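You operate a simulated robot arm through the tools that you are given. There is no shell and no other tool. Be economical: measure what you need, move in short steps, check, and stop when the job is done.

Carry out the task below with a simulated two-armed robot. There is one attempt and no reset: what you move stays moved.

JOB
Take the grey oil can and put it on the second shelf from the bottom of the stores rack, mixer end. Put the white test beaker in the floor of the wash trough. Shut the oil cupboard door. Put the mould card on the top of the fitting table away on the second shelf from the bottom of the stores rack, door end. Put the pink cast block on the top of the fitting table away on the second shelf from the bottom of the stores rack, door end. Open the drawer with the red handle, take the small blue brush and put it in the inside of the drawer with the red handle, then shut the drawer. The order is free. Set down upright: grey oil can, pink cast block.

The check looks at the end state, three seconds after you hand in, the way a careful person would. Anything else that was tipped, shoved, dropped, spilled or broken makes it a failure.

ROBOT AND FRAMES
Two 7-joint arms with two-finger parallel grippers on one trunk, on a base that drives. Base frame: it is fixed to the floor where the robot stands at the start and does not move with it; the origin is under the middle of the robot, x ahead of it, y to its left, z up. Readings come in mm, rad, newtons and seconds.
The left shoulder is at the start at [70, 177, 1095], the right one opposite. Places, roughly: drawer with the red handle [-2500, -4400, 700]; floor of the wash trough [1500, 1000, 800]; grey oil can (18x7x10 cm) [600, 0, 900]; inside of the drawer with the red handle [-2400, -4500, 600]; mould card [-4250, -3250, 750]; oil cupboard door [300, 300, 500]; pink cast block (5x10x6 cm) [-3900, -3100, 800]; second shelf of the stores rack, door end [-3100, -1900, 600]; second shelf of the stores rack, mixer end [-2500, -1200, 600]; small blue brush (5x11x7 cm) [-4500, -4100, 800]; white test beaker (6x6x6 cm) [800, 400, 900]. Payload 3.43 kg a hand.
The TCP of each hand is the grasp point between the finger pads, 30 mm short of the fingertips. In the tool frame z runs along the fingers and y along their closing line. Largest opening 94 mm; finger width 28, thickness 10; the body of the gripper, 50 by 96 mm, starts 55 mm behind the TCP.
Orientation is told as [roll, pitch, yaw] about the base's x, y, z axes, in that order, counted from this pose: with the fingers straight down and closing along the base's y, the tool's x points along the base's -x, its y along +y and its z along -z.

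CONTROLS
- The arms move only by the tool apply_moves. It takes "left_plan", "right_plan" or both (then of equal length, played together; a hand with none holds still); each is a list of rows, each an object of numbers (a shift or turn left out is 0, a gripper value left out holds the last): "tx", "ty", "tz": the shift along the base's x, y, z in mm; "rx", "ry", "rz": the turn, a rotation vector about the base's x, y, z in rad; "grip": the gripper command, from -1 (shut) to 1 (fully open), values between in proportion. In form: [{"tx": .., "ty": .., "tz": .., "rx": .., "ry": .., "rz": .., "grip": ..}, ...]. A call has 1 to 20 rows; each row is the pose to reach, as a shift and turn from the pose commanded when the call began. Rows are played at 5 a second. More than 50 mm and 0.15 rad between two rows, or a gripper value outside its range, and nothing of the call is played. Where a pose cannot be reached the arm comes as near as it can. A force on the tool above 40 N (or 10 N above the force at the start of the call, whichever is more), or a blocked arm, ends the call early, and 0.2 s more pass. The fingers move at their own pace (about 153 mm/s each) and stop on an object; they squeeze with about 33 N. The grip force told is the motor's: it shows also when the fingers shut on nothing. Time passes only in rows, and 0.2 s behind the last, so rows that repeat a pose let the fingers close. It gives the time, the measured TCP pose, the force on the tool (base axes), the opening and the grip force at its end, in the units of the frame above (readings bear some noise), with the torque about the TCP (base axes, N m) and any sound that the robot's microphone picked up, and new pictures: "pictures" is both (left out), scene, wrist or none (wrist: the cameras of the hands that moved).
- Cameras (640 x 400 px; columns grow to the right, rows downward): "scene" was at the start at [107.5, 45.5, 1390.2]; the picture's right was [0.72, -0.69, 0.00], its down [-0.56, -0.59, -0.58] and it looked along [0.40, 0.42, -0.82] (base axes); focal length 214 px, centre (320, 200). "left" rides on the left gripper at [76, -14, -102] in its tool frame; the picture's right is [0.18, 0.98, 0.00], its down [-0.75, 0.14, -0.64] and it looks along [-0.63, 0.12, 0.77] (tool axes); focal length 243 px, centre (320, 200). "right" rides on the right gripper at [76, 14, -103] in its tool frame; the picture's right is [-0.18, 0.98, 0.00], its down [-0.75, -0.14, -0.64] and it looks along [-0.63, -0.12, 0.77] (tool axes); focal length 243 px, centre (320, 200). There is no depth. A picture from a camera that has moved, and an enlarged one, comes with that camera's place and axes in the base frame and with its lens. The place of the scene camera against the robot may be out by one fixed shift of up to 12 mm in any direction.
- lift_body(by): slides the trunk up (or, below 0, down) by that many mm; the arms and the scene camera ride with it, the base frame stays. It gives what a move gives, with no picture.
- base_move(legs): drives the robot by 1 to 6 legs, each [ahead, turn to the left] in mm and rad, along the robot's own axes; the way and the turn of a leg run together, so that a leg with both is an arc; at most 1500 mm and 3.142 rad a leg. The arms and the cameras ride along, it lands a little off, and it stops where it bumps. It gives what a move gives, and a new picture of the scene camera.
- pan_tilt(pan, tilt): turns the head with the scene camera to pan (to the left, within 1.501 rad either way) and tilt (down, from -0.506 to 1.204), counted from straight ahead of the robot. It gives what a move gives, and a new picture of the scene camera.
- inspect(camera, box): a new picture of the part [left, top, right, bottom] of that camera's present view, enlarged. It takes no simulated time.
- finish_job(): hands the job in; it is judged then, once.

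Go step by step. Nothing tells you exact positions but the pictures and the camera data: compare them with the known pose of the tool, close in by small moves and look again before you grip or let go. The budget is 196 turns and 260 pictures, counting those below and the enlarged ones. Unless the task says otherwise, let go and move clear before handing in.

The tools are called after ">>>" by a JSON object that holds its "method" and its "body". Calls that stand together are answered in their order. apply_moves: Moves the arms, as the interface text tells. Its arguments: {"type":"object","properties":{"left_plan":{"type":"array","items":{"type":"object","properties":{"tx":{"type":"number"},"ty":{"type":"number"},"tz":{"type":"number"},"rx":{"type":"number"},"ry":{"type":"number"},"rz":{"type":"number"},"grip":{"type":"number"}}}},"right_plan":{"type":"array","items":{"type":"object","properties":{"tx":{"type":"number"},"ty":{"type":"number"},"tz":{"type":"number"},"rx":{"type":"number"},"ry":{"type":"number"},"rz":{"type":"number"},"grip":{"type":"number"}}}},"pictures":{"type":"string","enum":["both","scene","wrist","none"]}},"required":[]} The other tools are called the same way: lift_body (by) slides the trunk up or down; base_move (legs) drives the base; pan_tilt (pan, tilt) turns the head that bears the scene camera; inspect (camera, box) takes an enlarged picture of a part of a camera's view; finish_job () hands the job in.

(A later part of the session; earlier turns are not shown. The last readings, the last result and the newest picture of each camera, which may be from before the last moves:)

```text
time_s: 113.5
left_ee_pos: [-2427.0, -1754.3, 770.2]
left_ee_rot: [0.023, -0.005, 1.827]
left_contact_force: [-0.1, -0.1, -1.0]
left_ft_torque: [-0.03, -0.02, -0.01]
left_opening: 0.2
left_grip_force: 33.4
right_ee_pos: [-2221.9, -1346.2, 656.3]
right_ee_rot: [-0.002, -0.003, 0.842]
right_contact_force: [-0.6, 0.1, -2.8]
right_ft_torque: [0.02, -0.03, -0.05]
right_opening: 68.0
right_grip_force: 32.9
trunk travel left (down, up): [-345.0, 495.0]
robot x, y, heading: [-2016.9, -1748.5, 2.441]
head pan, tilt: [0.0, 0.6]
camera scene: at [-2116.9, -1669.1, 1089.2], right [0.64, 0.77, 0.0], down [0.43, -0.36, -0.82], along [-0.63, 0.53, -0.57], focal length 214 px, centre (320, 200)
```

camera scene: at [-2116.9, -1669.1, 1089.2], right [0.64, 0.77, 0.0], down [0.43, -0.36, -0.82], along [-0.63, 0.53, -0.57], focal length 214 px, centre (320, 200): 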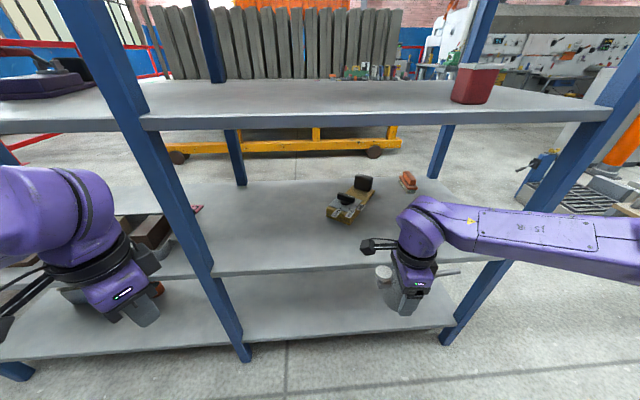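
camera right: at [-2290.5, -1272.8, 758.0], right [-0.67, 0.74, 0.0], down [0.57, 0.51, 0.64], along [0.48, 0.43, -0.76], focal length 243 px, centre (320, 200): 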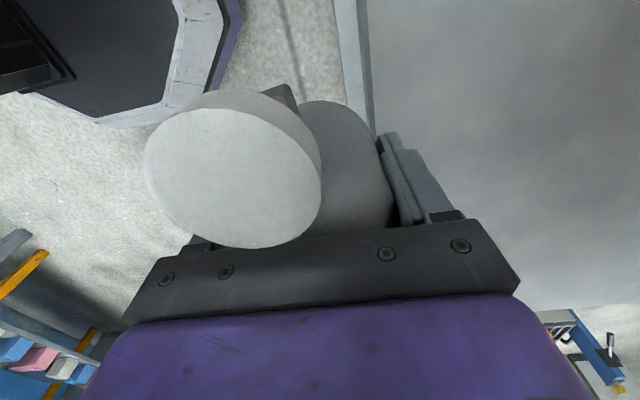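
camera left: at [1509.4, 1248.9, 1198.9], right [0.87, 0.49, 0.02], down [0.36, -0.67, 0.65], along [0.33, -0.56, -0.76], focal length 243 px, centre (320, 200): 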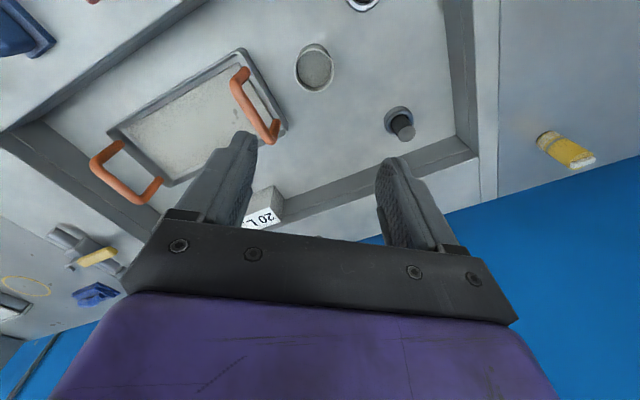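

Now the geometry is better: the forearm would cross the shelf front well inside the bay. Reaching in to a≈430 mm from the right post, 65 mm deep.

>>> {"method": "apply_moves", "body": {"right_plan": [{"tx": -35, "ty": 17}, {"tx": -70, "ty": 34}, {"tx": -105, "ty": 50}, {"tx": -140, "ty": 67}, {"tx": -175, "ty": 84}]}}

```text
time_s: 114.7
left_ee_pos: [-2427.8, -1755.5, 768.2]
left_ee_rot: [0.022, -0.007, 1.828]
left_contact_force: [-0.1, 0.4, 1.2]
left_ft_torque: [-0.01, 0.0, 0.01]
left_opening: 0.0
left_grip_force: 32.9
right_ee_pos: [-2398.1, -1263.3, 655.1]
right_ee_rot: [-0.003, -0.003, 0.843]
right_contact_force: [0.0, 0.0, -2.4]
right_ft_torque: [0.0, -0.02, 0.0]
right_opening: 67.9
right_grip_force: 33.0
trunk travel left (down, up): [-345.0, 495.0]
robot x, y, heading: [-2017.8, -1751.5, 2.44]
head pan, tilt: [0.0, 0.6]
camera scene: at [-2118.0, -1669.4, 1089.0], right [0.64, 0.77, 0.0], down [0.43, -0.36, -0.82], along [-0.63, 0.53, -0.57], focal length 214 px, centre (320, 200)
camera right: at [-2458.2, -1311.0, 757.3], right [-0.61, 0.79, 0.0], down [0.6, 0.47, 0.64], along [0.51, 0.39, -0.76], focal length 243 px, centre (320, 200)
```

scene: 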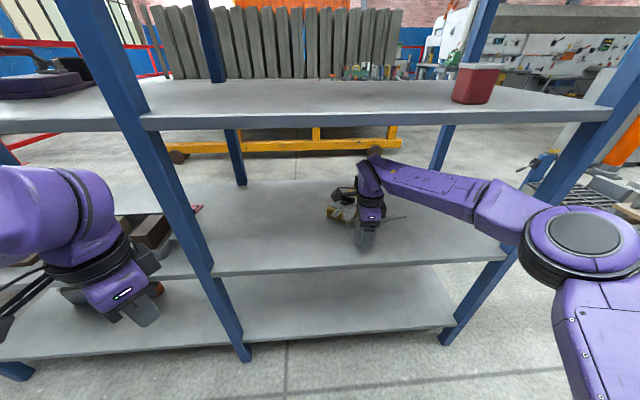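
right: 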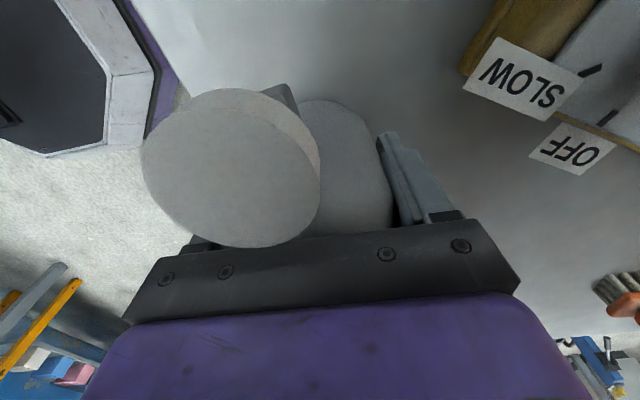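

The can hangs above the shelf, 65–100 mm behind the front edge and clear of the SLOW/OFF tool. Lowering gently to contact.

>>> {"method": "apply_moves", "body": {"right_plan": [{"tz": -12}, {"tz": -22}, {"tz": -28}, {"tz": -33}, {"tz": -38}, {"tz": -43}, {"tz": -48}], "pictures": "wrist"}}

```text
time_s: 115.6
left_ee_pos: [-2426.2, -1756.2, 770.3]
left_ee_rot: [0.021, -0.009, 1.828]
left_contact_force: [-0.3, -0.9, -0.4]
left_ft_torque: [0.0, 0.0, -0.03]
left_opening: 0.0
left_grip_force: 32.6
right_ee_pos: [-2397.3, -1261.7, 632.9]
right_ee_rot: [0.011, 0.005, 0.836]
right_contact_force: [3.0, -4.6, 18.3]
right_ft_torque: [-0.25, -0.68, -0.14]
right_opening: 67.9
right_grip_force: 33.3
trunk travel left (down, up): [-345.0, 495.0]
robot x, y, heading: [-2015.8, -1753.8, 2.444]
head pan, tilt: [0.0, 0.6]
stopped in row 4 (right hand): the force on the tool passed its limit (the readings are from after the stop); the commanded pose is now the measured one
camera right: at [-2456.5, -1310.4, 735.7], right [-0.61, 0.79, 0.01], down [0.61, 0.46, 0.64], along [0.5, 0.39, -0.77], focal length 243 px, centre (320, 200)
```

right: 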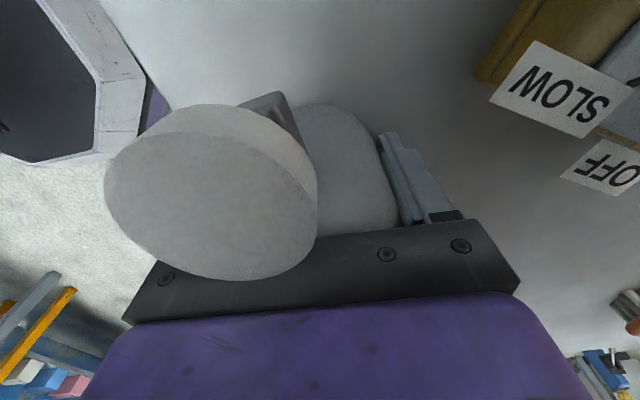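

Contact at TCP 633. I'll check the can's attitude in the scene view before releasing.

>>> {"method": "inspect", "body": {"camera": "scene", "box": [300, 140, 440, 270]}}

```text
3.08 times, centred on (370, 205) of scene
camera zoom: at [-2115.4, -1671.5, 1089.4], right [0.64, 0.76, 0.0], down [0.43, -0.36, -0.83], along [-0.63, 0.53, -0.56], focal length 660 px, centre (166, 185)
```

zoom: 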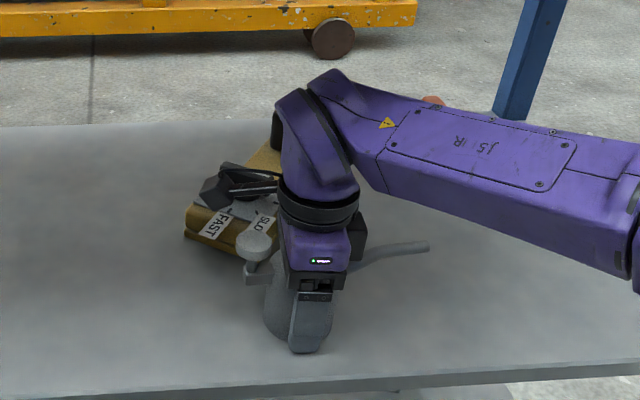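

It looks upright. Releasing, then rising 85 mm (limit below shelf 3) before withdrawing.

>>> {"method": "apply_moves", "body": {"right_plan": [{"grip": 0.2}, {"grip": 0.6}, {"grip": 0.9}, {"grip": 0.9, "tz": 15}, {"tz": 45}, {"tz": 70}, {"tz": 86}]}}

```text
time_s: 117.2
left_ee_pos: [-2427.9, -1755.8, 768.6]
left_ee_rot: [0.021, -0.006, 1.825]
left_contact_force: [-0.3, 0.0, 0.4]
left_ft_torque: [-0.04, 0.04, 0.02]
left_opening: 0.2
left_grip_force: 33.5
right_ee_pos: [-2396.8, -1262.5, 716.0]
right_ee_rot: [0.004, -0.001, 0.84]
right_contact_force: [0.2, -1.1, -0.6]
right_ft_torque: [0.0, -0.02, 0.0]
right_opening: 89.6
right_grip_force: 0.1
trunk travel left (down, up): [-345.0, 495.0]
robot x, y, heading: [-2015.6, -1746.4, 2.444]
head pan, tilt: [0.0, 0.6]
camera scene: at [-2117.0, -1669.7, 1089.2], right [0.64, 0.77, 0.0], down [0.43, -0.36, -0.83], along [-0.63, 0.53, -0.56], focal length 214 px, centre (320, 200)
camera right: at [-2457.0, -1309.1, 819.1], right [-0.61, 0.79, 0.01], down [0.61, 0.46, 0.64], along [0.51, 0.39, -0.77], focal length 243 px, centre (320, 200)
```

scene: 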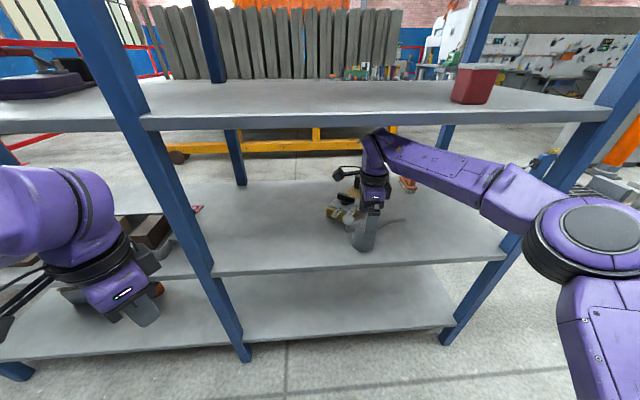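
right: 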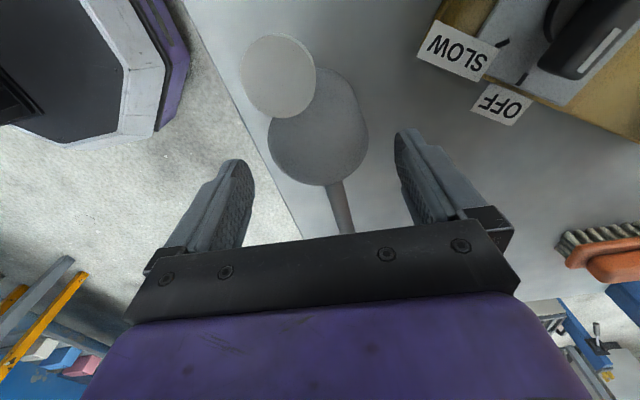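

The can stands on shelf 2, about 70 mm behind the front edge. Withdrawing the right hand the way it came.

>>> {"method": "apply_moves", "body": {"right_plan": [{"tx": 35, "ty": -17}, {"tx": 70, "ty": -34}, {"tx": 105, "ty": -50}, {"tx": 140, "ty": -67}, {"tx": 180, "ty": -90}], "pictures": "scene"}}

```text
time_s: 118.4
left_ee_pos: [-2426.8, -1756.0, 769.2]
left_ee_rot: [0.021, -0.006, 1.827]
left_contact_force: [-0.2, 0.7, 0.1]
left_ft_torque: [-0.03, 0.02, 0.01]
left_opening: 0.0
left_grip_force: 33.2
right_ee_pos: [-2217.4, -1353.0, 714.8]
right_ee_rot: [0.006, 0.0, 0.839]
right_contact_force: [-0.7, 0.6, 0.3]
right_ft_torque: [0.0, 0.0, 0.02]
right_opening: 89.5
right_grip_force: 0.0
trunk travel left (down, up): [-345.0, 495.0]
robot x, y, heading: [-2019.0, -1752.6, 2.445]
head pan, tilt: [0.0, 0.6]
camera scene: at [-2116.2, -1669.7, 1089.2], right [0.64, 0.77, 0.0], down [0.43, -0.36, -0.83], along [-0.63, 0.53, -0.56], focal length 214 px, centre (320, 200)
```

scene: 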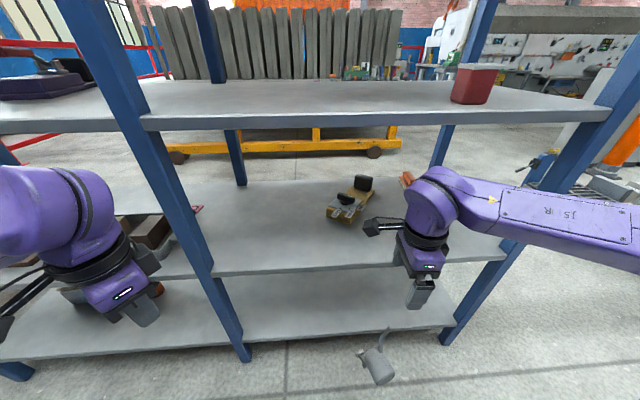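

The can seems to have been dragged off the shelf during withdrawal. Looking at where it is now.

>>> {"method": "pan_tilt", "body": {"pan": -0.1, "tilt": 1.0}}

```text
time_s: 119.3
left_ee_pos: [-2427.7, -1756.3, 768.2]
left_ee_rot: [0.02, -0.006, 1.828]
left_contact_force: [0.7, 0.9, 0.1]
left_ft_torque: [0.0, -0.03, -0.02]
left_opening: 0.1
left_grip_force: 33.4
right_ee_pos: [-2218.0, -1352.0, 714.0]
right_ee_rot: [0.005, 0.0, 0.839]
right_contact_force: [-0.2, -0.5, -0.1]
right_ft_torque: [0.0, 0.04, -0.02]
right_opening: 89.4
right_grip_force: 0.2
trunk travel left (down, up): [-345.0, 495.0]
robot x, y, heading: [-2021.4, -1751.1, 2.436]
head pan, tilt: [-0.099, 1.0]
camera scene: at [-2098.0, -1676.6, 1057.2], right [0.72, 0.7, 0.0], down [0.59, -0.6, -0.54], along [-0.38, 0.39, -0.84], focal length 214 px, centre (320, 200)
```

scene: 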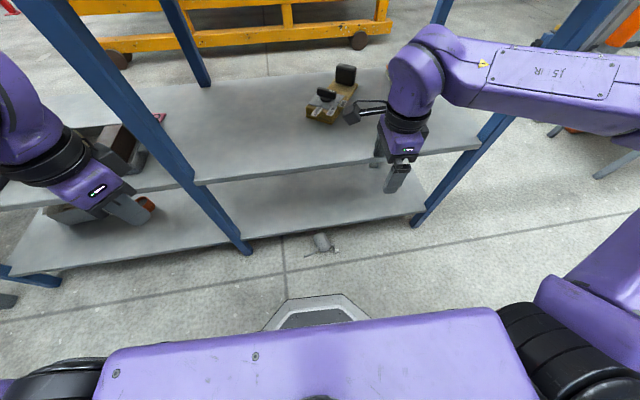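

>>> {"method": "inspect", "body": {"camera": "scene", "box": [280, 215, 380, 275]}}

```text
6.40 times, centred on (330, 245) of scene
camera zoom: at [-2098.0, -1676.6, 1057.2], right [0.72, 0.7, 0.0], down [0.59, -0.6, -0.54], along [-0.38, 0.39, -0.84], focal length 1373 px, centre (256, -88)
```

zoom: 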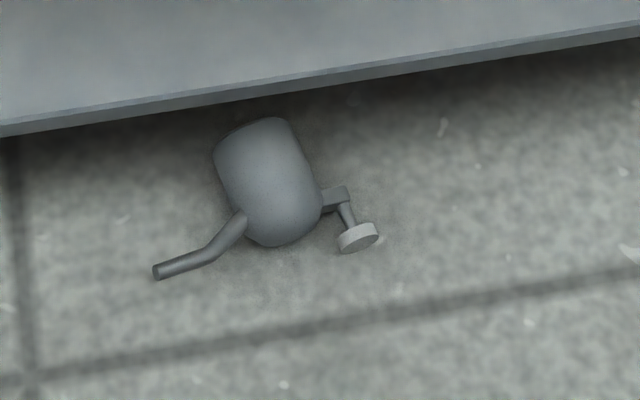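

The can fell to the floor and lies on its side, base towards the rack. I can recover it: turn to align with it, lower the trunk, and grasp near its base with a 45° hand; rolling the hand 180° will then set it upright.

>>> {"method": "base_move", "body": {"legs": [[0, 0.29]]}}

>>> {"method": "lift_body", "body": {"by": -310}}

>>> {"method": "pan_tilt", "body": {"pan": -0.25, "tilt": 0.9}}

```text
time_s: 120.6
left_ee_pos: [-2410.1, -1872.5, 769.2]
left_ee_rot: [0.02, -0.005, 2.116]
left_contact_force: [0.3, -0.8, -0.3]
left_ft_torque: [-0.01, 0.02, 0.0]
left_opening: 0.0
left_grip_force: 32.7
right_ee_pos: [-2324.4, -1426.3, 713.6]
right_ee_rot: [0.004, 0.0, 1.127]
right_contact_force: [-0.3, -0.3, 0.0]
right_ft_torque: [0.0, -0.02, -0.01]
right_opening: 89.4
right_grip_force: 0.0
trunk travel left (down, up): [-345.0, 495.0]
robot x, y, heading: [-2021.8, -1754.8, 2.73]
head pan, tilt: [-0.099, 1.0]
camera scene: at [-2117.8, -1705.0, 1057.2], right [0.49, 0.87, 0.0], down [0.73, -0.41, -0.54], along [-0.47, 0.26, -0.84], focal length 214 px, centre (320, 200)
```

scene: 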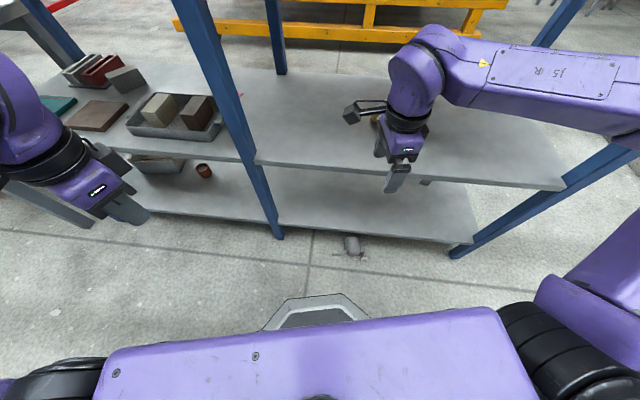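

```text
time_s: 123.7
left_ee_pos: [-2409.8, -1871.3, 458.6]
left_ee_rot: [0.02, -0.007, 2.113]
left_contact_force: [-0.3, 0.4, 0.4]
left_ft_torque: [-0.03, 0.01, -0.03]
left_opening: 0.0
left_grip_force: 32.7
right_ee_pos: [-2322.8, -1425.9, 404.2]
right_ee_rot: [0.004, 0.001, 1.127]
right_contact_force: [-1.0, 0.5, 0.2]
right_ft_torque: [0.01, 0.0, 0.02]
right_opening: 89.3
right_grip_force: 0.1
trunk travel left (down, up): [-35.0, 805.0]
robot x, y, heading: [-2019.3, -1755.1, 2.731]
head pan, tilt: [-0.099, 1.0]
```

```text
time_s: 124.4
left_ee_pos: [-2410.8, -1870.8, 459.0]
left_ee_rot: [0.022, -0.005, 2.115]
left_contact_force: [-0.2, -0.3, 0.6]
left_ft_torque: [0.02, 0.02, -0.02]
left_opening: 0.0
left_grip_force: 32.4
right_ee_pos: [-2322.6, -1426.0, 404.0]
right_ee_rot: [0.005, 0.001, 1.129]
right_contact_force: [0.4, -0.9, -0.4]
right_ft_torque: [0.02, -0.01, 0.03]
right_opening: 89.5
right_grip_force: 0.0
trunk travel left (down, up): [-35.0, 805.0]
robot x, y, heading: [-2020.0, -1754.3, 2.727]
head pan, tilt: [-0.25, 0.901]
camera scene: at [-2116.5, -1692.4, 754.4], right [0.61, 0.79, 0.0], down [0.62, -0.48, -0.62], along [-0.49, 0.38, -0.78], focal length 214 px, centre (320, 200)
```

scene: 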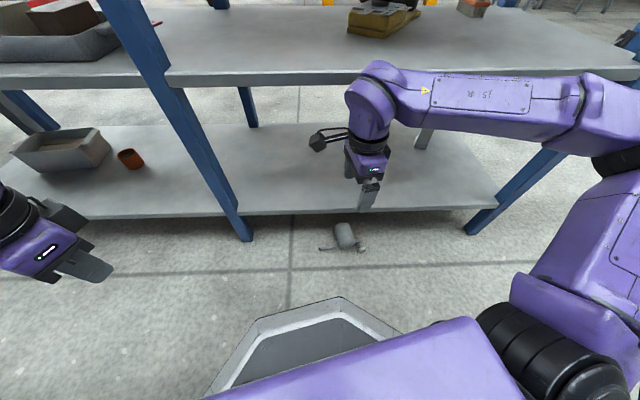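

I'll turn the hand towards the far roll position now (so the later 180° roll ends in the normal, reachable attitude), and test that it's reachable.

>>> {"method": "apply_moves", "body": {"right_plan": [{"rz": -0.14, "grip": 1}, {"rz": -0.28}, {"rz": -0.42}, {"rz": -0.56}, {"rz": -0.7}, {"rz": -0.84}, {"rz": -0.98}, {"rz": -1.12}, {"rz": -1.26}, {"rz": -1.4}, {"rz": -1.54}], "pictures": "wrist"}}

```text
time_s: 126.8
left_ee_pos: [-2410.1, -1872.2, 459.2]
left_ee_rot: [0.021, -0.005, 2.114]
left_contact_force: [0.3, -0.1, 0.4]
left_ft_torque: [0.02, 0.01, -0.02]
left_opening: 0.0
left_grip_force: 32.8
right_ee_pos: [-2323.8, -1426.4, 402.6]
right_ee_rot: [0.006, 0.001, -0.415]
right_contact_force: [0.3, 0.0, -0.2]
right_ft_torque: [0.0, 0.0, 0.03]
right_opening: 93.9
right_grip_force: 0.0
trunk travel left (down, up): [-35.0, 805.0]
robot x, y, heading: [-2017.2, -1752.4, 2.73]
head pan, tilt: [-0.25, 0.901]
camera right: at [-2386.4, -1382.8, 506.8], right [0.56, 0.83, 0.01], down [0.63, -0.44, 0.64], along [0.53, -0.36, -0.77], focal length 243 px, centre (320, 200)
```

right: 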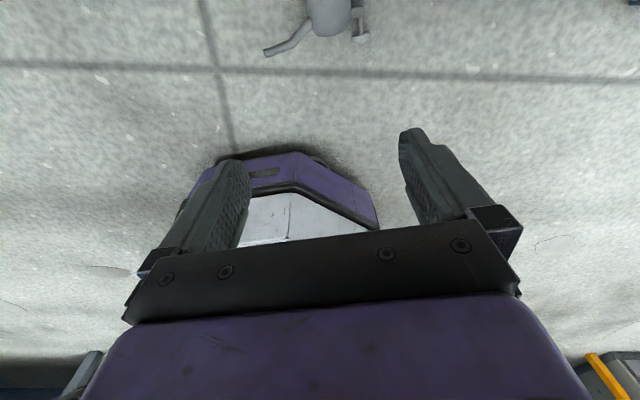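

That roll is reachable, but in that attitude the wrist camera would hit the bottom shelf at pickup. So I'll use the normal roll for pickup and this one for placing; rotating back.

>>> {"method": "apply_moves", "body": {"right_plan": [{"rz": 0.145}, {"rz": 0.29}, {"rz": 0.435}, {"rz": 0.58}, {"rz": 0.725}, {"rz": 0.87}, {"rz": 1.015}, {"rz": 1.16}, {"rz": 1.305}, {"rz": 1.45}, {"rz": 1.595}, {"rz": 1.74}, {"rz": 1.885}, {"rz": 2.03}, {"rz": 2.175}, {"rz": 2.32}, {"rz": 2.465}, {"rz": 2.61}, {"rz": 2.755}, {"rz": 2.9}], "pictures": "none"}}

>>> {"method": "apply_moves", "body": {"right_plan": [{"tx": 20, "ty": -10, "rz": 0.12}, {"tx": 40, "ty": -20, "rz": 0.24}], "pictures": "none"}}

>>> {"method": "apply_moves", "body": {"right_plan": [{"rx": 0.055, "ry": 0.125}, {"rx": 0.11, "ry": 0.25}, {"rx": 0.165, "ry": 0.375}, {"rx": 0.22, "ry": 0.5}, {"rx": 0.27, "ry": 0.62}, {"rx": 0.314, "ry": 0.719}]}}

```text
time_s: 131.0
left_ee_pos: [-2409.5, -1871.9, 459.6]
left_ee_rot: [0.02, -0.006, 2.114]
left_contact_force: [0.0, 0.0, -0.3]
left_ft_torque: [-0.01, -0.01, 0.04]
left_opening: 0.0
left_grip_force: 33.5
right_ee_pos: [-2324.1, -1425.7, 405.2]
right_ee_rot: [0.005, 0.0, 2.489]
right_contact_force: [-1.1, 0.3, -0.1]
right_ft_torque: [0.01, -0.01, 0.0]
right_opening: 94.1
right_grip_force: 0.1
trunk travel left (down, up): [-35.0, 805.0]
robot x, y, heading: [-2019.5, -1753.7, 2.729]
head pan, tilt: [-0.25, 0.901]
```

```text
time_s: 131.6
left_ee_pos: [-2409.4, -1871.2, 458.6]
left_ee_rot: [0.022, -0.007, 2.114]
left_contact_force: [-0.1, -0.2, 0.3]
left_ft_torque: [0.01, 0.0, 0.0]
left_opening: 0.3
left_grip_force: 33.3
right_ee_pos: [-2283.6, -1447.1, 404.7]
right_ee_rot: [0.005, 0.001, 2.729]
right_contact_force: [0.1, -0.1, -0.4]
right_ft_torque: [-0.02, 0.01, 0.01]
right_opening: 94.0
right_grip_force: 0.0
trunk travel left (down, up): [-35.0, 805.0]
robot x, y, heading: [-2016.6, -1752.3, 2.733]
head pan, tilt: [-0.25, 0.901]
```

```text
time_s: 133.0
left_ee_pos: [-2409.0, -1871.5, 458.6]
left_ee_rot: [0.02, -0.009, 2.113]
left_contact_force: [-0.6, 0.4, 1.3]
left_ft_torque: [-0.02, -0.03, 0.02]
left_opening: 0.0
left_grip_force: 32.9
right_ee_pos: [-2336.3, -1446.6, 430.7]
right_ee_rot: [0.008, -0.783, 2.726]
right_contact_force: [0.3, 0.3, 0.2]
right_ft_torque: [0.03, 0.02, 0.0]
right_opening: 93.9
right_grip_force: 0.1
right hand out of reach, approached as far as the arm can: row 4, 5, 6
trunk travel left (down, up): [-35.0, 805.0]
robot x, y, heading: [-2016.3, -1753.4, 2.727]
head pan, tilt: [-0.25, 0.901]
camera scene: at [-2116.4, -1692.4, 754.4], right [0.61, 0.79, 0.0], down [0.62, -0.48, -0.62], along [-0.49, 0.38, -0.78], focal length 214 px, centre (320, 200)
camera right: at [-2224.7, -1510.5, 449.7], right [-0.51, -0.85, 0.14], down [-0.02, 0.17, 0.99], along [-0.86, 0.5, -0.1], focal length 243 px, centre (320, 200)
```

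scene: 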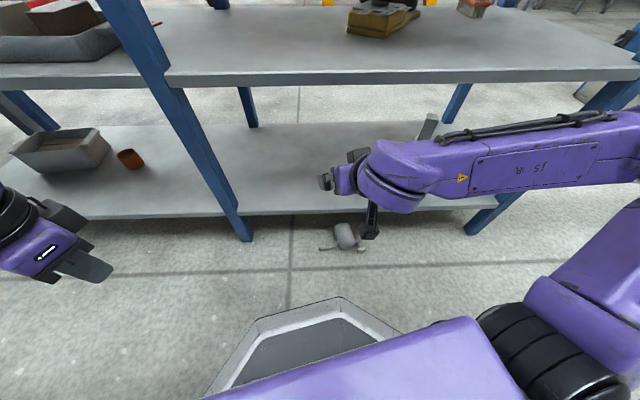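
right: 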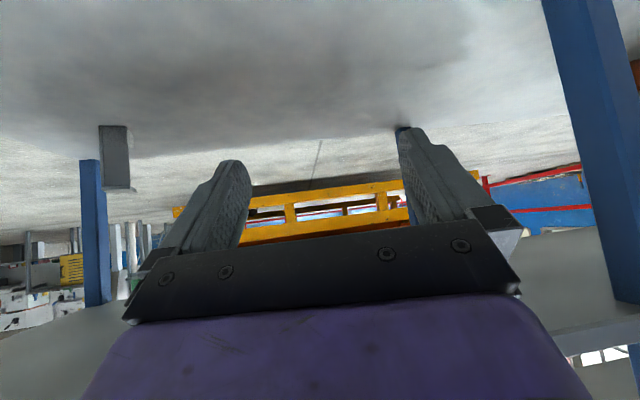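

The hand is now pitched 45°. Re-measuring the can from this closer viewpoint.

>>> {"method": "inspect", "body": {"camera": "scene", "box": [300, 210, 400, 270]}}

```text
6.40 times, centred on (350, 240) of scene
camera zoom: at [-2116.4, -1692.4, 754.4], right [0.61, 0.79, 0.0], down [0.62, -0.48, -0.62], along [-0.49, 0.38, -0.78], focal length 1373 px, centre (128, -56)
```

zoom: 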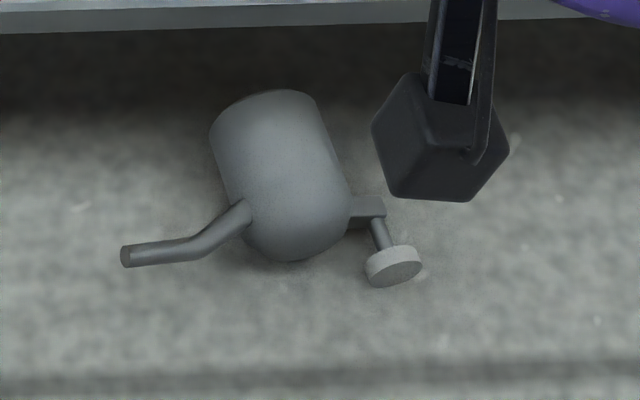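

The can's base centre is about [-2417,-1358], axis pointing at −27°. I'll back the robot 70 mm for room, then bring the tilted hand down above and behind it.

>>> {"method": "base_move", "body": {"legs": [[-70, 0]]}}

```text
time_s: 134.0
left_ee_pos: [-2346.9, -1898.6, 458.9]
left_ee_rot: [0.022, -0.006, 2.114]
left_contact_force: [-0.1, 0.2, 0.3]
left_ft_torque: [0.04, 0.01, -0.01]
left_opening: 0.0
left_grip_force: 33.0
right_ee_pos: [-2272.6, -1474.4, 430.8]
right_ee_rot: [0.007, -0.782, 2.728]
right_contact_force: [-0.1, 0.4, -0.7]
right_ft_torque: [0.02, -0.02, -0.02]
right_opening: 94.1
right_grip_force: 0.0
trunk travel left (down, up): [-35.0, 805.0]
robot x, y, heading: [-1956.8, -1775.8, 2.726]
head pan, tilt: [-0.25, 0.901]
camera scene: at [-2053.5, -1719.9, 754.4], right [0.61, 0.79, 0.0], down [0.62, -0.48, -0.62], along [-0.49, 0.38, -0.78], focal length 214 px, centre (320, 200)
```

scene: 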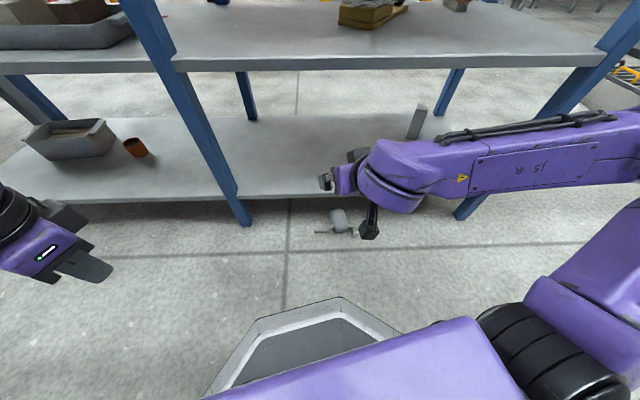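

>>> {"method": "apply_moves", "body": {"right_plan": [{"tx": -5, "ty": 9, "tz": -43}, {"tx": -11, "ty": 18, "tz": -86}, {"tx": -16, "ty": 27, "tz": -129, "rz": -0.02}, {"tx": -22, "ty": 37, "tz": -172, "rz": -0.045}, {"tx": -27, "ty": 46, "tz": -215, "rz": -0.045}, {"tx": -33, "ty": 55, "tz": -258, "rz": -0.045}, {"tx": -38, "ty": 64, "tz": -300, "rz": -0.045}]}}

```text
time_s: 135.6
left_ee_pos: [-2346.6, -1898.8, 459.4]
left_ee_rot: [0.02, -0.008, 2.113]
left_contact_force: [0.1, -0.9, 0.0]
left_ft_torque: [0.0, 0.05, 0.0]
left_opening: 0.0
left_grip_force: 33.1
right_ee_pos: [-2308.8, -1412.1, 132.3]
right_ee_rot: [0.009, -0.783, 2.682]
right_contact_force: [-0.2, -1.2, 0.1]
right_ft_torque: [0.03, -0.02, -0.03]
right_opening: 94.0
right_grip_force: 0.1
right hand out of reach, approached as far as the arm can: row 1, 2, 3
trunk travel left (down, up): [-35.0, 805.0]
robot x, y, heading: [-1954.4, -1779.8, 2.728]
head pan, tilt: [-0.25, 0.901]
camera scene: at [-2053.4, -1719.9, 754.5], right [0.61, 0.79, 0.0], down [0.62, -0.48, -0.62], along [-0.49, 0.38, -0.78], focal length 214 px, centre (320, 200)
camera right: at [-2200.9, -1479.3, 150.2], right [-0.55, -0.83, 0.14], down [-0.01, 0.17, 0.99], along [-0.84, 0.54, -0.1], focal length 243 px, centre (320, 200)
```

scene: 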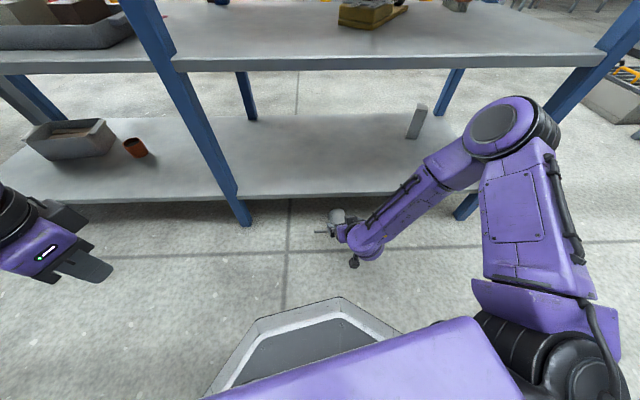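
right: 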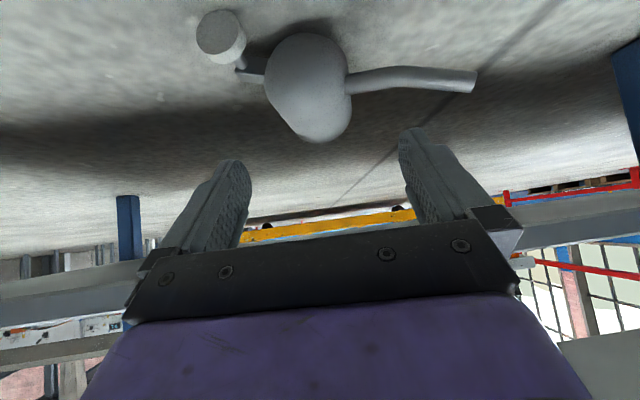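

Alignment along the can is good from the wrist view. Advancing along the finger direction to straddle its base.

>>> {"method": "apply_moves", "body": {"right_plan": [{"tx": -17, "ty": 10, "tz": -18}, {"tx": -33, "ty": 19, "tz": -37}, {"tx": -48, "ty": 28, "tz": -55}, {"tx": -64, "ty": 37, "tz": -73}, {"tx": -79, "ty": 45, "tz": -92}]}}

```text
time_s: 136.8
left_ee_pos: [-2345.3, -1898.5, 459.4]
left_ee_rot: [0.021, -0.008, 2.114]
left_contact_force: [0.3, 0.6, 0.5]
left_ft_torque: [0.04, 0.0, -0.01]
left_opening: 0.0
left_grip_force: 33.4
right_ee_pos: [-2389.1, -1365.4, 37.4]
right_ee_rot: [0.009, -0.783, 2.679]
right_contact_force: [0.0, 0.0, 0.3]
right_ft_torque: [0.02, 0.0, 0.03]
right_opening: 94.0
right_grip_force: 0.0
trunk travel left (down, up): [-35.0, 805.0]
robot x, y, heading: [-1952.4, -1781.8, 2.727]
head pan, tilt: [-0.25, 0.901]
camera scene: at [-2053.5, -1719.9, 754.5], right [0.61, 0.79, 0.0], down [0.62, -0.48, -0.62], along [-0.49, 0.38, -0.78], focal length 214 px, centre (320, 200)
camera right: at [-2281.2, -1433.4, 57.0], right [-0.55, -0.83, 0.14], down [-0.01, 0.17, 0.99], along [-0.84, 0.54, -0.1], focal length 243 px, centre (320, 200)
```

scene: 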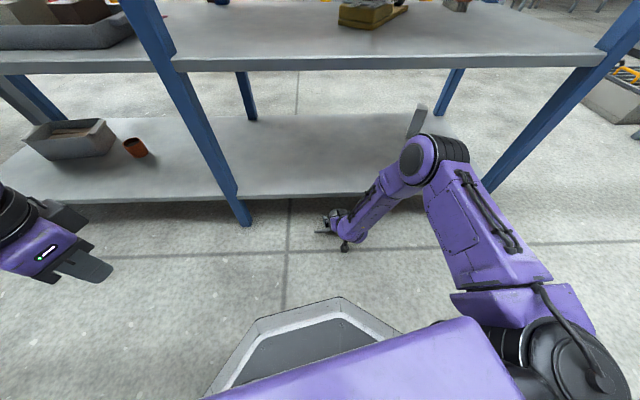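
right: 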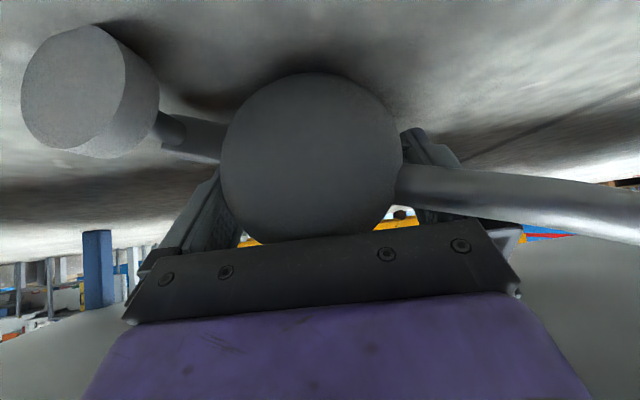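

The can lies between the fingers, spout and knob outside. Closing.

>>> {"method": "apply_moves", "body": {"right_plan": [{"grip": 0.5}, {"grip": 0}, {"grip": -1}, {"grip": -1}, {"grip": -1}], "pictures": "wrist"}}

```text
time_s: 138.0
left_ee_pos: [-2346.7, -1898.5, 459.1]
left_ee_rot: [0.021, -0.007, 2.115]
left_contact_force: [0.3, 0.4, 0.6]
left_ft_torque: [0.04, -0.01, 0.0]
left_opening: 0.0
left_grip_force: 33.3
right_ee_pos: [-2388.7, -1365.7, 38.6]
right_ee_rot: [0.006, -0.783, 2.684]
right_contact_force: [-1.4, -0.3, 0.1]
right_ft_torque: [0.0, 0.06, 0.0]
right_opening: 71.6
right_grip_force: 33.5
trunk travel left (down, up): [-35.0, 805.0]
robot x, y, heading: [-1957.9, -1780.5, 2.733]
head pan, tilt: [-0.25, 0.901]
camera right: at [-2280.9, -1433.5, 57.0], right [-0.55, -0.83, 0.13], down [-0.01, 0.17, 0.99], along [-0.84, 0.54, -0.1], focal length 243 px, centre (320, 200)
```

right: 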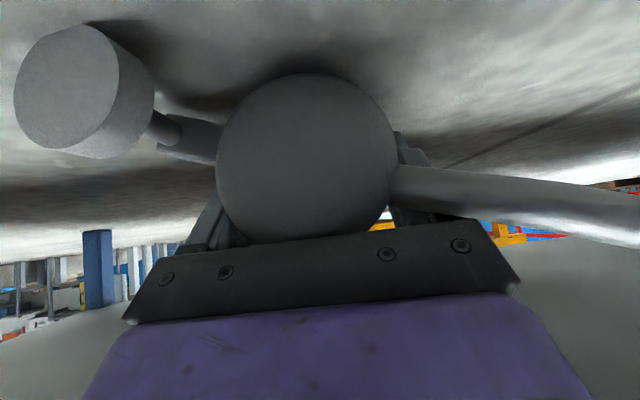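

Firm grip. Drawing the can back from under the shelf, then up.

>>> {"method": "apply_moves", "body": {"right_plan": [{"tx": 18, "ty": -9, "tz": 8}, {"tx": 45, "ty": -22, "tz": 20}, {"tx": 75, "ty": -37, "tz": 45}, {"tx": 90, "ty": -45, "tz": 85}, {"tx": 90, "ty": -45, "tz": 130}]}}

```text
time_s: 139.2
left_ee_pos: [-2345.2, -1898.9, 458.5]
left_ee_rot: [0.019, -0.004, 2.115]
left_contact_force: [0.6, 0.4, -0.6]
left_ft_torque: [-0.02, 0.0, 0.05]
left_opening: 0.0
left_grip_force: 33.0
right_ee_pos: [-2297.6, -1407.5, 167.5]
right_ee_rot: [0.007, -0.782, 2.682]
right_contact_force: [0.0, -0.3, -3.3]
right_ft_torque: [0.0, 0.07, -0.01]
right_opening: 71.8
right_grip_force: 33.2
trunk travel left (down, up): [-35.0, 805.0]
robot x, y, heading: [-1955.2, -1777.5, 2.732]
head pan, tilt: [-0.25, 0.901]
camera scene: at [-2053.8, -1719.7, 754.3], right [0.61, 0.79, 0.0], down [0.62, -0.48, -0.62], along [-0.49, 0.38, -0.78], focal length 214 px, centre (320, 200)
camera right: at [-2190.1, -1475.6, 187.0], right [-0.55, -0.83, 0.13], down [-0.01, 0.17, 0.99], along [-0.84, 0.54, -0.1], focal length 243 px, centre (320, 200)
```

scene: 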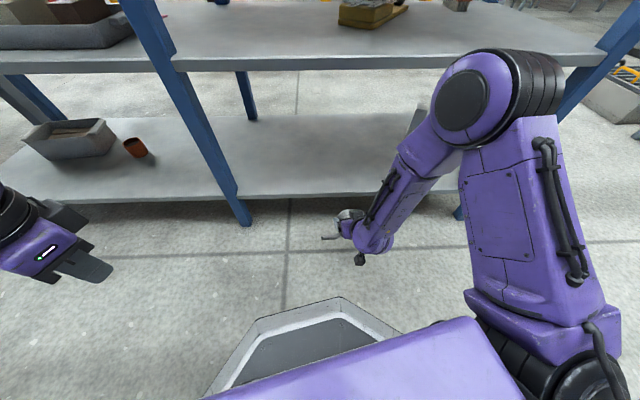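
right: 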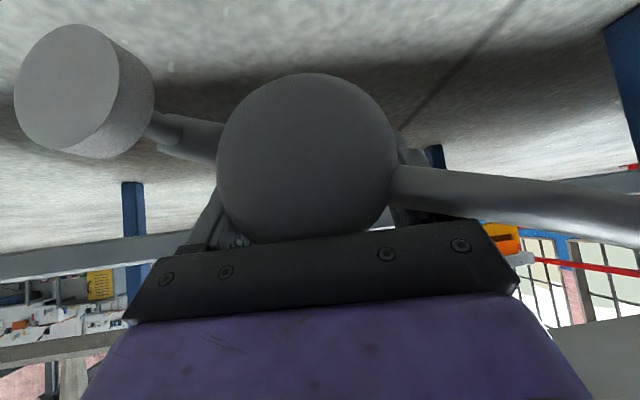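

Held firmly. Backing away from the rack, raising the trunk, then rolling the hand 180° about its own axis to bring the can upright.

>>> {"method": "base_move", "body": {"legs": [[-400, 0]]}}

>>> {"method": "lift_body", "body": {"by": 310}}

>>> {"method": "apply_moves", "body": {"right_plan": [{"rx": -0.089, "ry": 0.044, "rz": -0.1}, {"rx": -0.177, "ry": 0.088, "rz": -0.198}, {"rx": -0.266, "ry": 0.132, "rz": -0.297}, {"rx": -0.354, "ry": 0.176, "rz": -0.396}, {"rx": -0.443, "ry": 0.22, "rz": -0.495}, {"rx": -0.532, "ry": 0.265, "rz": -0.594}, {"rx": -0.62, "ry": 0.309, "rz": -0.693}, {"rx": -0.709, "ry": 0.353, "rz": -0.792}, {"rx": -0.798, "ry": 0.397, "rz": -0.891}, {"rx": -0.886, "ry": 0.441, "rz": -0.99}]}}

```text
time_s: 141.7
left_ee_pos: [-1984.5, -2057.1, 458.2]
left_ee_rot: [0.021, -0.007, 2.118]
left_contact_force: [0.6, 0.3, -0.6]
left_ft_torque: [0.01, -0.02, 0.0]
left_opening: 0.0
left_grip_force: 33.1
right_ee_pos: [-1937.2, -1565.6, 168.2]
right_ee_rot: [0.005, -0.782, 2.684]
right_contact_force: [-1.0, 0.1, -2.8]
right_ft_torque: [0.04, 0.04, 0.0]
right_opening: 71.4
right_grip_force: 32.9
trunk travel left (down, up): [-35.0, 805.0]
robot x, y, heading: [-1593.1, -1938.0, 2.73]
head pan, tilt: [-0.25, 0.901]
camera scene: at [-1690.9, -1878.0, 754.4], right [0.61, 0.79, 0.0], down [0.62, -0.48, -0.62], along [-0.49, 0.38, -0.78], focal length 214 px, centre (320, 200)
```

scene: 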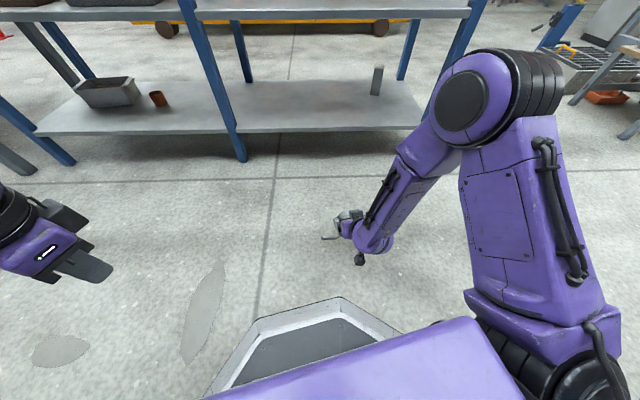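

```text
time_s: 144.8
left_ee_pos: [-1983.9, -2057.4, 769.2]
left_ee_rot: [0.021, -0.006, 2.116]
left_contact_force: [0.2, -0.3, 1.0]
left_ft_torque: [0.0, 0.01, 0.01]
left_opening: 0.2
left_grip_force: 33.1
right_ee_pos: [-1936.9, -1565.6, 478.6]
right_ee_rot: [0.006, -0.782, 2.682]
right_contact_force: [0.9, 0.0, -2.9]
right_ft_torque: [0.03, 0.08, -0.01]
right_opening: 71.4
right_grip_force: 33.3
trunk travel left (down, up): [-345.0, 495.0]
robot x, y, heading: [-1592.8, -1938.2, 2.733]
head pan, tilt: [-0.25, 0.901]
```

```text
time_s: 146.9
left_ee_pos: [-1983.9, -2057.0, 769.5]
left_ee_rot: [0.024, -0.005, 2.117]
left_contact_force: [0.0, 0.0, 0.2]
left_ft_torque: [-0.02, 0.0, 0.01]
left_opening: 0.0
left_grip_force: 32.8
right_ee_pos: [-1937.5, -1566.2, 478.8]
right_ee_rot: [0.786, -0.118, 1.231]
right_contact_force: [-0.2, -0.4, -3.6]
right_ft_torque: [0.11, 0.0, 0.03]
right_opening: 71.3
right_grip_force: 33.1
trunk travel left (down, up): [-345.0, 495.0]
robot x, y, heading: [-1593.1, -1937.1, 2.729]
head pan, tilt: [-0.25, 0.901]
camera scene: at [-1690.9, -1877.8, 1064.4], right [0.61, 0.79, 0.0], down [0.62, -0.48, -0.62], along [-0.49, 0.38, -0.78], focal length 214 px, centre (320, 200)
camera right: at [-1905.1, -1667.4, 551.0], right [-0.62, 0.32, 0.71], down [0.76, 0.48, 0.44], along [-0.2, 0.81, -0.55], focal length 243 px, centre (320, 200)
```

scene: 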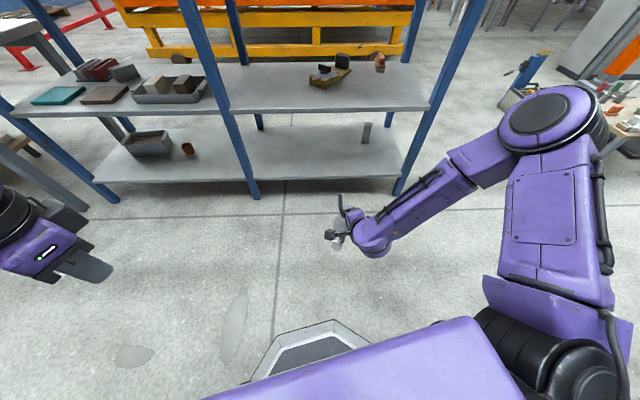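
right: 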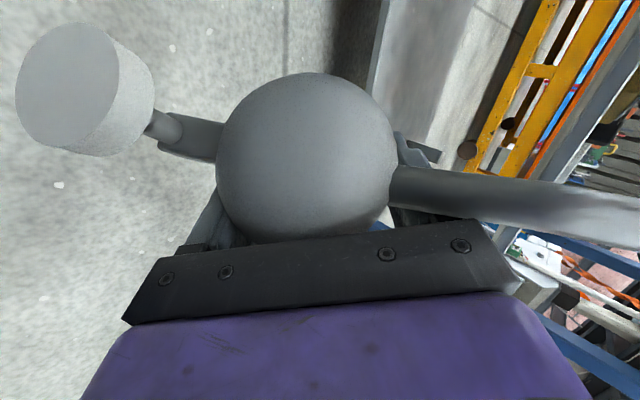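

The roll works; half done. Continuing the second half.

>>> {"method": "apply_moves", "body": {"right_plan": [{"rx": -0.092, "ry": 0.046, "rz": -0.103}, {"rx": -0.184, "ry": 0.091, "rz": -0.205}, {"rx": -0.275, "ry": 0.137, "rz": -0.308}, {"rx": -0.367, "ry": 0.183, "rz": -0.41}, {"rx": -0.459, "ry": 0.228, "rz": -0.513}, {"rx": -0.551, "ry": 0.274, "rz": -0.615}, {"rx": -0.643, "ry": 0.32, "rz": -0.718}, {"rx": -0.734, "ry": 0.365, "rz": -0.82}, {"rx": -0.826, "ry": 0.411, "rz": -0.923}, {"rx": -0.918, "ry": 0.457, "rz": -1.025}, {"rx": -1.01, "ry": 0.502, "rz": -1.128}, {"rx": -1.1, "ry": 0.548, "rz": -1.231}]}}

```text
time_s: 149.6
left_ee_pos: [-1983.0, -2057.5, 769.0]
left_ee_rot: [0.02, -0.006, 2.117]
left_contact_force: [-0.1, -0.2, -0.5]
left_ft_torque: [0.0, -0.01, 0.01]
left_opening: 0.0
left_grip_force: 32.8
right_ee_pos: [-1935.7, -1565.9, 477.6]
right_ee_rot: [0.014, 0.787, -0.456]
right_contact_force: [0.5, 0.7, -2.7]
right_ft_torque: [0.03, -0.03, 0.01]
right_opening: 71.6
right_grip_force: 33.1
trunk travel left (down, up): [-345.0, 495.0]
robot x, y, heading: [-1592.9, -1938.4, 2.731]
head pan, tilt: [-0.25, 0.901]
camera scene: at [-1691.0, -1877.9, 1064.4], right [0.61, 0.79, 0.0], down [0.62, -0.48, -0.62], along [-0.49, 0.38, -0.78], focal length 214 px, centre (320, 200)
camera right: at [-1913.2, -1563.3, 603.8], right [0.56, 0.82, -0.12], down [0.82, -0.57, -0.08], along [-0.14, -0.05, -0.99], focal length 243 px, centre (320, 200)
```

scene: 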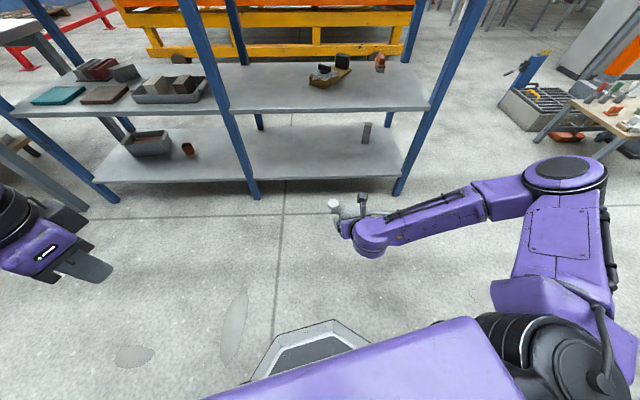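
right: 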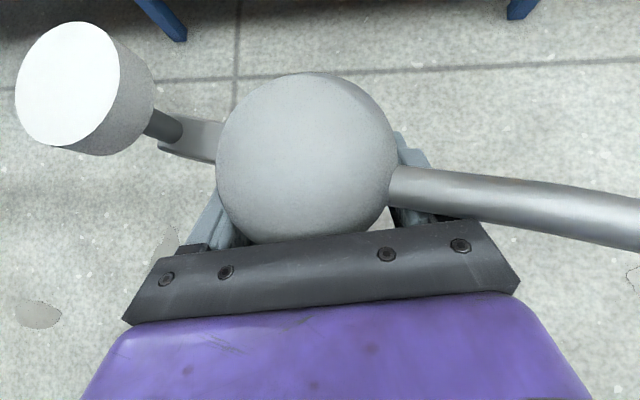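

The can looks upright. Checking from the scene camera.

>>> {"method": "inspect", "body": {"camera": "scene", "box": [310, 175, 410, 265]}}

```text
4.44 times, centred on (360, 220) of scene
camera zoom: at [-1691.0, -1877.9, 1064.4], right [0.61, 0.79, 0.0], down [0.62, -0.48, -0.62], along [-0.49, 0.38, -0.78], focal length 953 px, centre (142, 111)
```

zoom: 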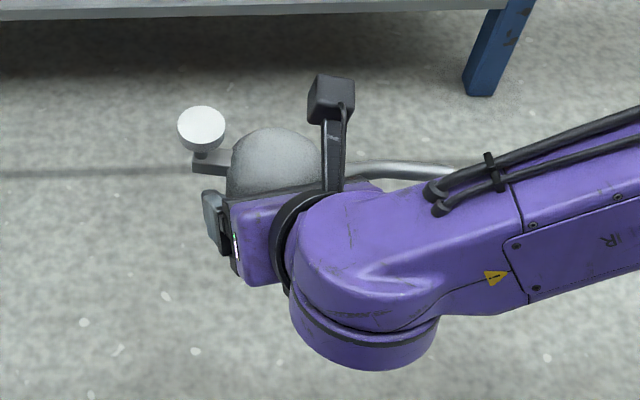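

It hangs upright. Raising trunk and hand so its base clears shelf 2, then driving back to the earlier stance.

>>> {"method": "lift_body", "body": {"by": 150}}

>>> {"method": "apply_moves", "body": {"right_plan": [{"tz": 20}, {"tz": 40}], "pictures": "none"}}

>>> {"method": "base_move", "body": {"legs": [[430, 0], [0, -0.27]]}}

>>> {"method": "pan_tilt", "body": {"pan": -0.1, "tilt": 0.75}}

```text
time_s: 151.3
left_ee_pos: [-1983.3, -2057.5, 918.3]
left_ee_rot: [0.022, -0.006, 2.118]
left_contact_force: [-1.0, 0.8, 0.6]
left_ft_torque: [-0.05, 0.0, 0.01]
left_opening: 0.0
left_grip_force: 33.2
right_ee_pos: [-1937.0, -1565.7, 627.0]
right_ee_rot: [0.014, 0.786, -0.453]
right_contact_force: [0.0, 0.3, -2.2]
right_ft_torque: [0.04, -0.04, -0.01]
right_opening: 71.6
right_grip_force: 32.2
trunk travel left (down, up): [-495.0, 345.0]
robot x, y, heading: [-1588.3, -1939.1, 2.729]
head pan, tilt: [-0.25, 0.901]
```

```text
time_s: 151.9
left_ee_pos: [-1982.2, -2058.2, 919.7]
left_ee_rot: [0.025, -0.007, 2.118]
left_contact_force: [0.5, 0.2, 0.4]
left_ft_torque: [0.01, -0.01, -0.01]
left_opening: 0.0
left_grip_force: 33.0
right_ee_pos: [-1936.4, -1567.4, 666.9]
right_ee_rot: [0.015, 0.787, -0.455]
right_contact_force: [0.3, -0.9, -3.4]
right_ft_torque: [0.04, -0.01, -0.03]
right_opening: 71.2
right_grip_force: 32.8
trunk travel left (down, up): [-495.0, 345.0]
robot x, y, heading: [-1589.7, -1937.9, 2.728]
head pan, tilt: [-0.25, 0.901]
```

```text
time_s: 155.4
left_ee_pos: [-2399.0, -1781.0, 919.2]
left_ee_rot: [0.023, -0.007, 1.857]
left_contact_force: [-0.6, 0.7, 0.2]
left_ft_torque: [-0.01, 0.01, -0.01]
left_opening: 0.1
left_grip_force: 32.8
right_ee_pos: [-2225.9, -1319.5, 666.2]
right_ee_rot: [0.016, 0.788, -0.716]
right_contact_force: [0.1, 0.7, -2.9]
right_ft_torque: [0.01, -0.06, 0.02]
right_opening: 71.1
right_grip_force: 33.2
trunk travel left (down, up): [-495.0, 345.0]
robot x, y, heading: [-1992.7, -1764.4, 2.472]
head pan, tilt: [-0.25, 0.901]
camera scene: at [-2067.9, -1681.5, 1214.4], right [0.8, 0.61, 0.0], down [0.47, -0.62, -0.62], along [-0.38, 0.49, -0.78], focal length 214 px, centre (320, 200)
```

scene: 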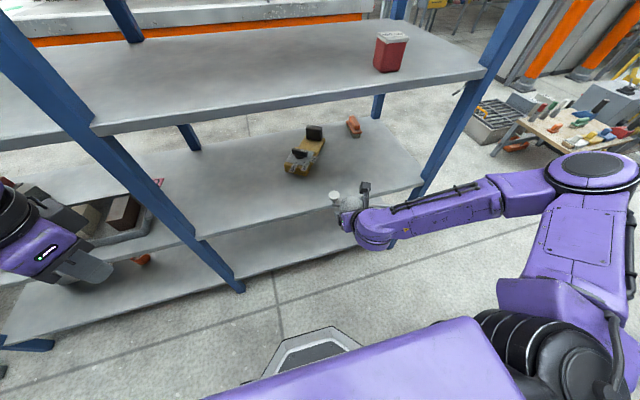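

```text
time_s: 156.1
left_ee_pos: [-2399.4, -1781.5, 918.8]
left_ee_rot: [0.024, -0.006, 1.855]
left_contact_force: [0.0, 0.2, 0.5]
left_ft_torque: [-0.01, -0.01, 0.0]
left_opening: 0.4
left_grip_force: 33.4
right_ee_pos: [-2226.4, -1319.8, 666.1]
right_ee_rot: [0.015, 0.788, -0.716]
right_contact_force: [0.5, 0.5, -2.5]
right_ft_torque: [0.03, -0.03, 0.01]
right_opening: 71.4
right_grip_force: 33.2
trunk travel left (down, up): [-495.0, 345.0]
robot x, y, heading: [-1987.5, -1767.3, 2.473]
head pan, tilt: [-0.099, 0.75]
camera scene: at [-2081.9, -1684.4, 1226.2], right [0.7, 0.72, 0.0], down [0.49, -0.48, -0.73], along [-0.52, 0.51, -0.68], focal length 214 px, centre (320, 200)
```

scene: 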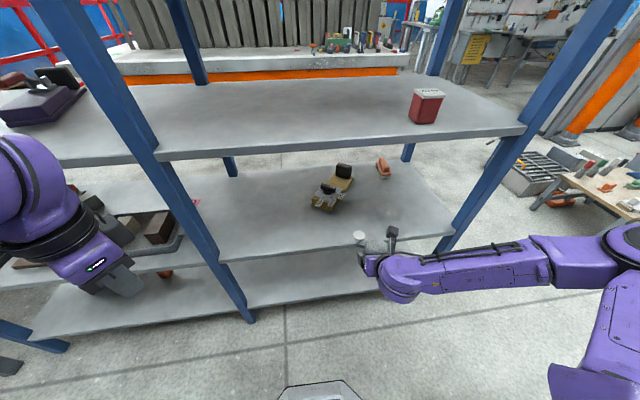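

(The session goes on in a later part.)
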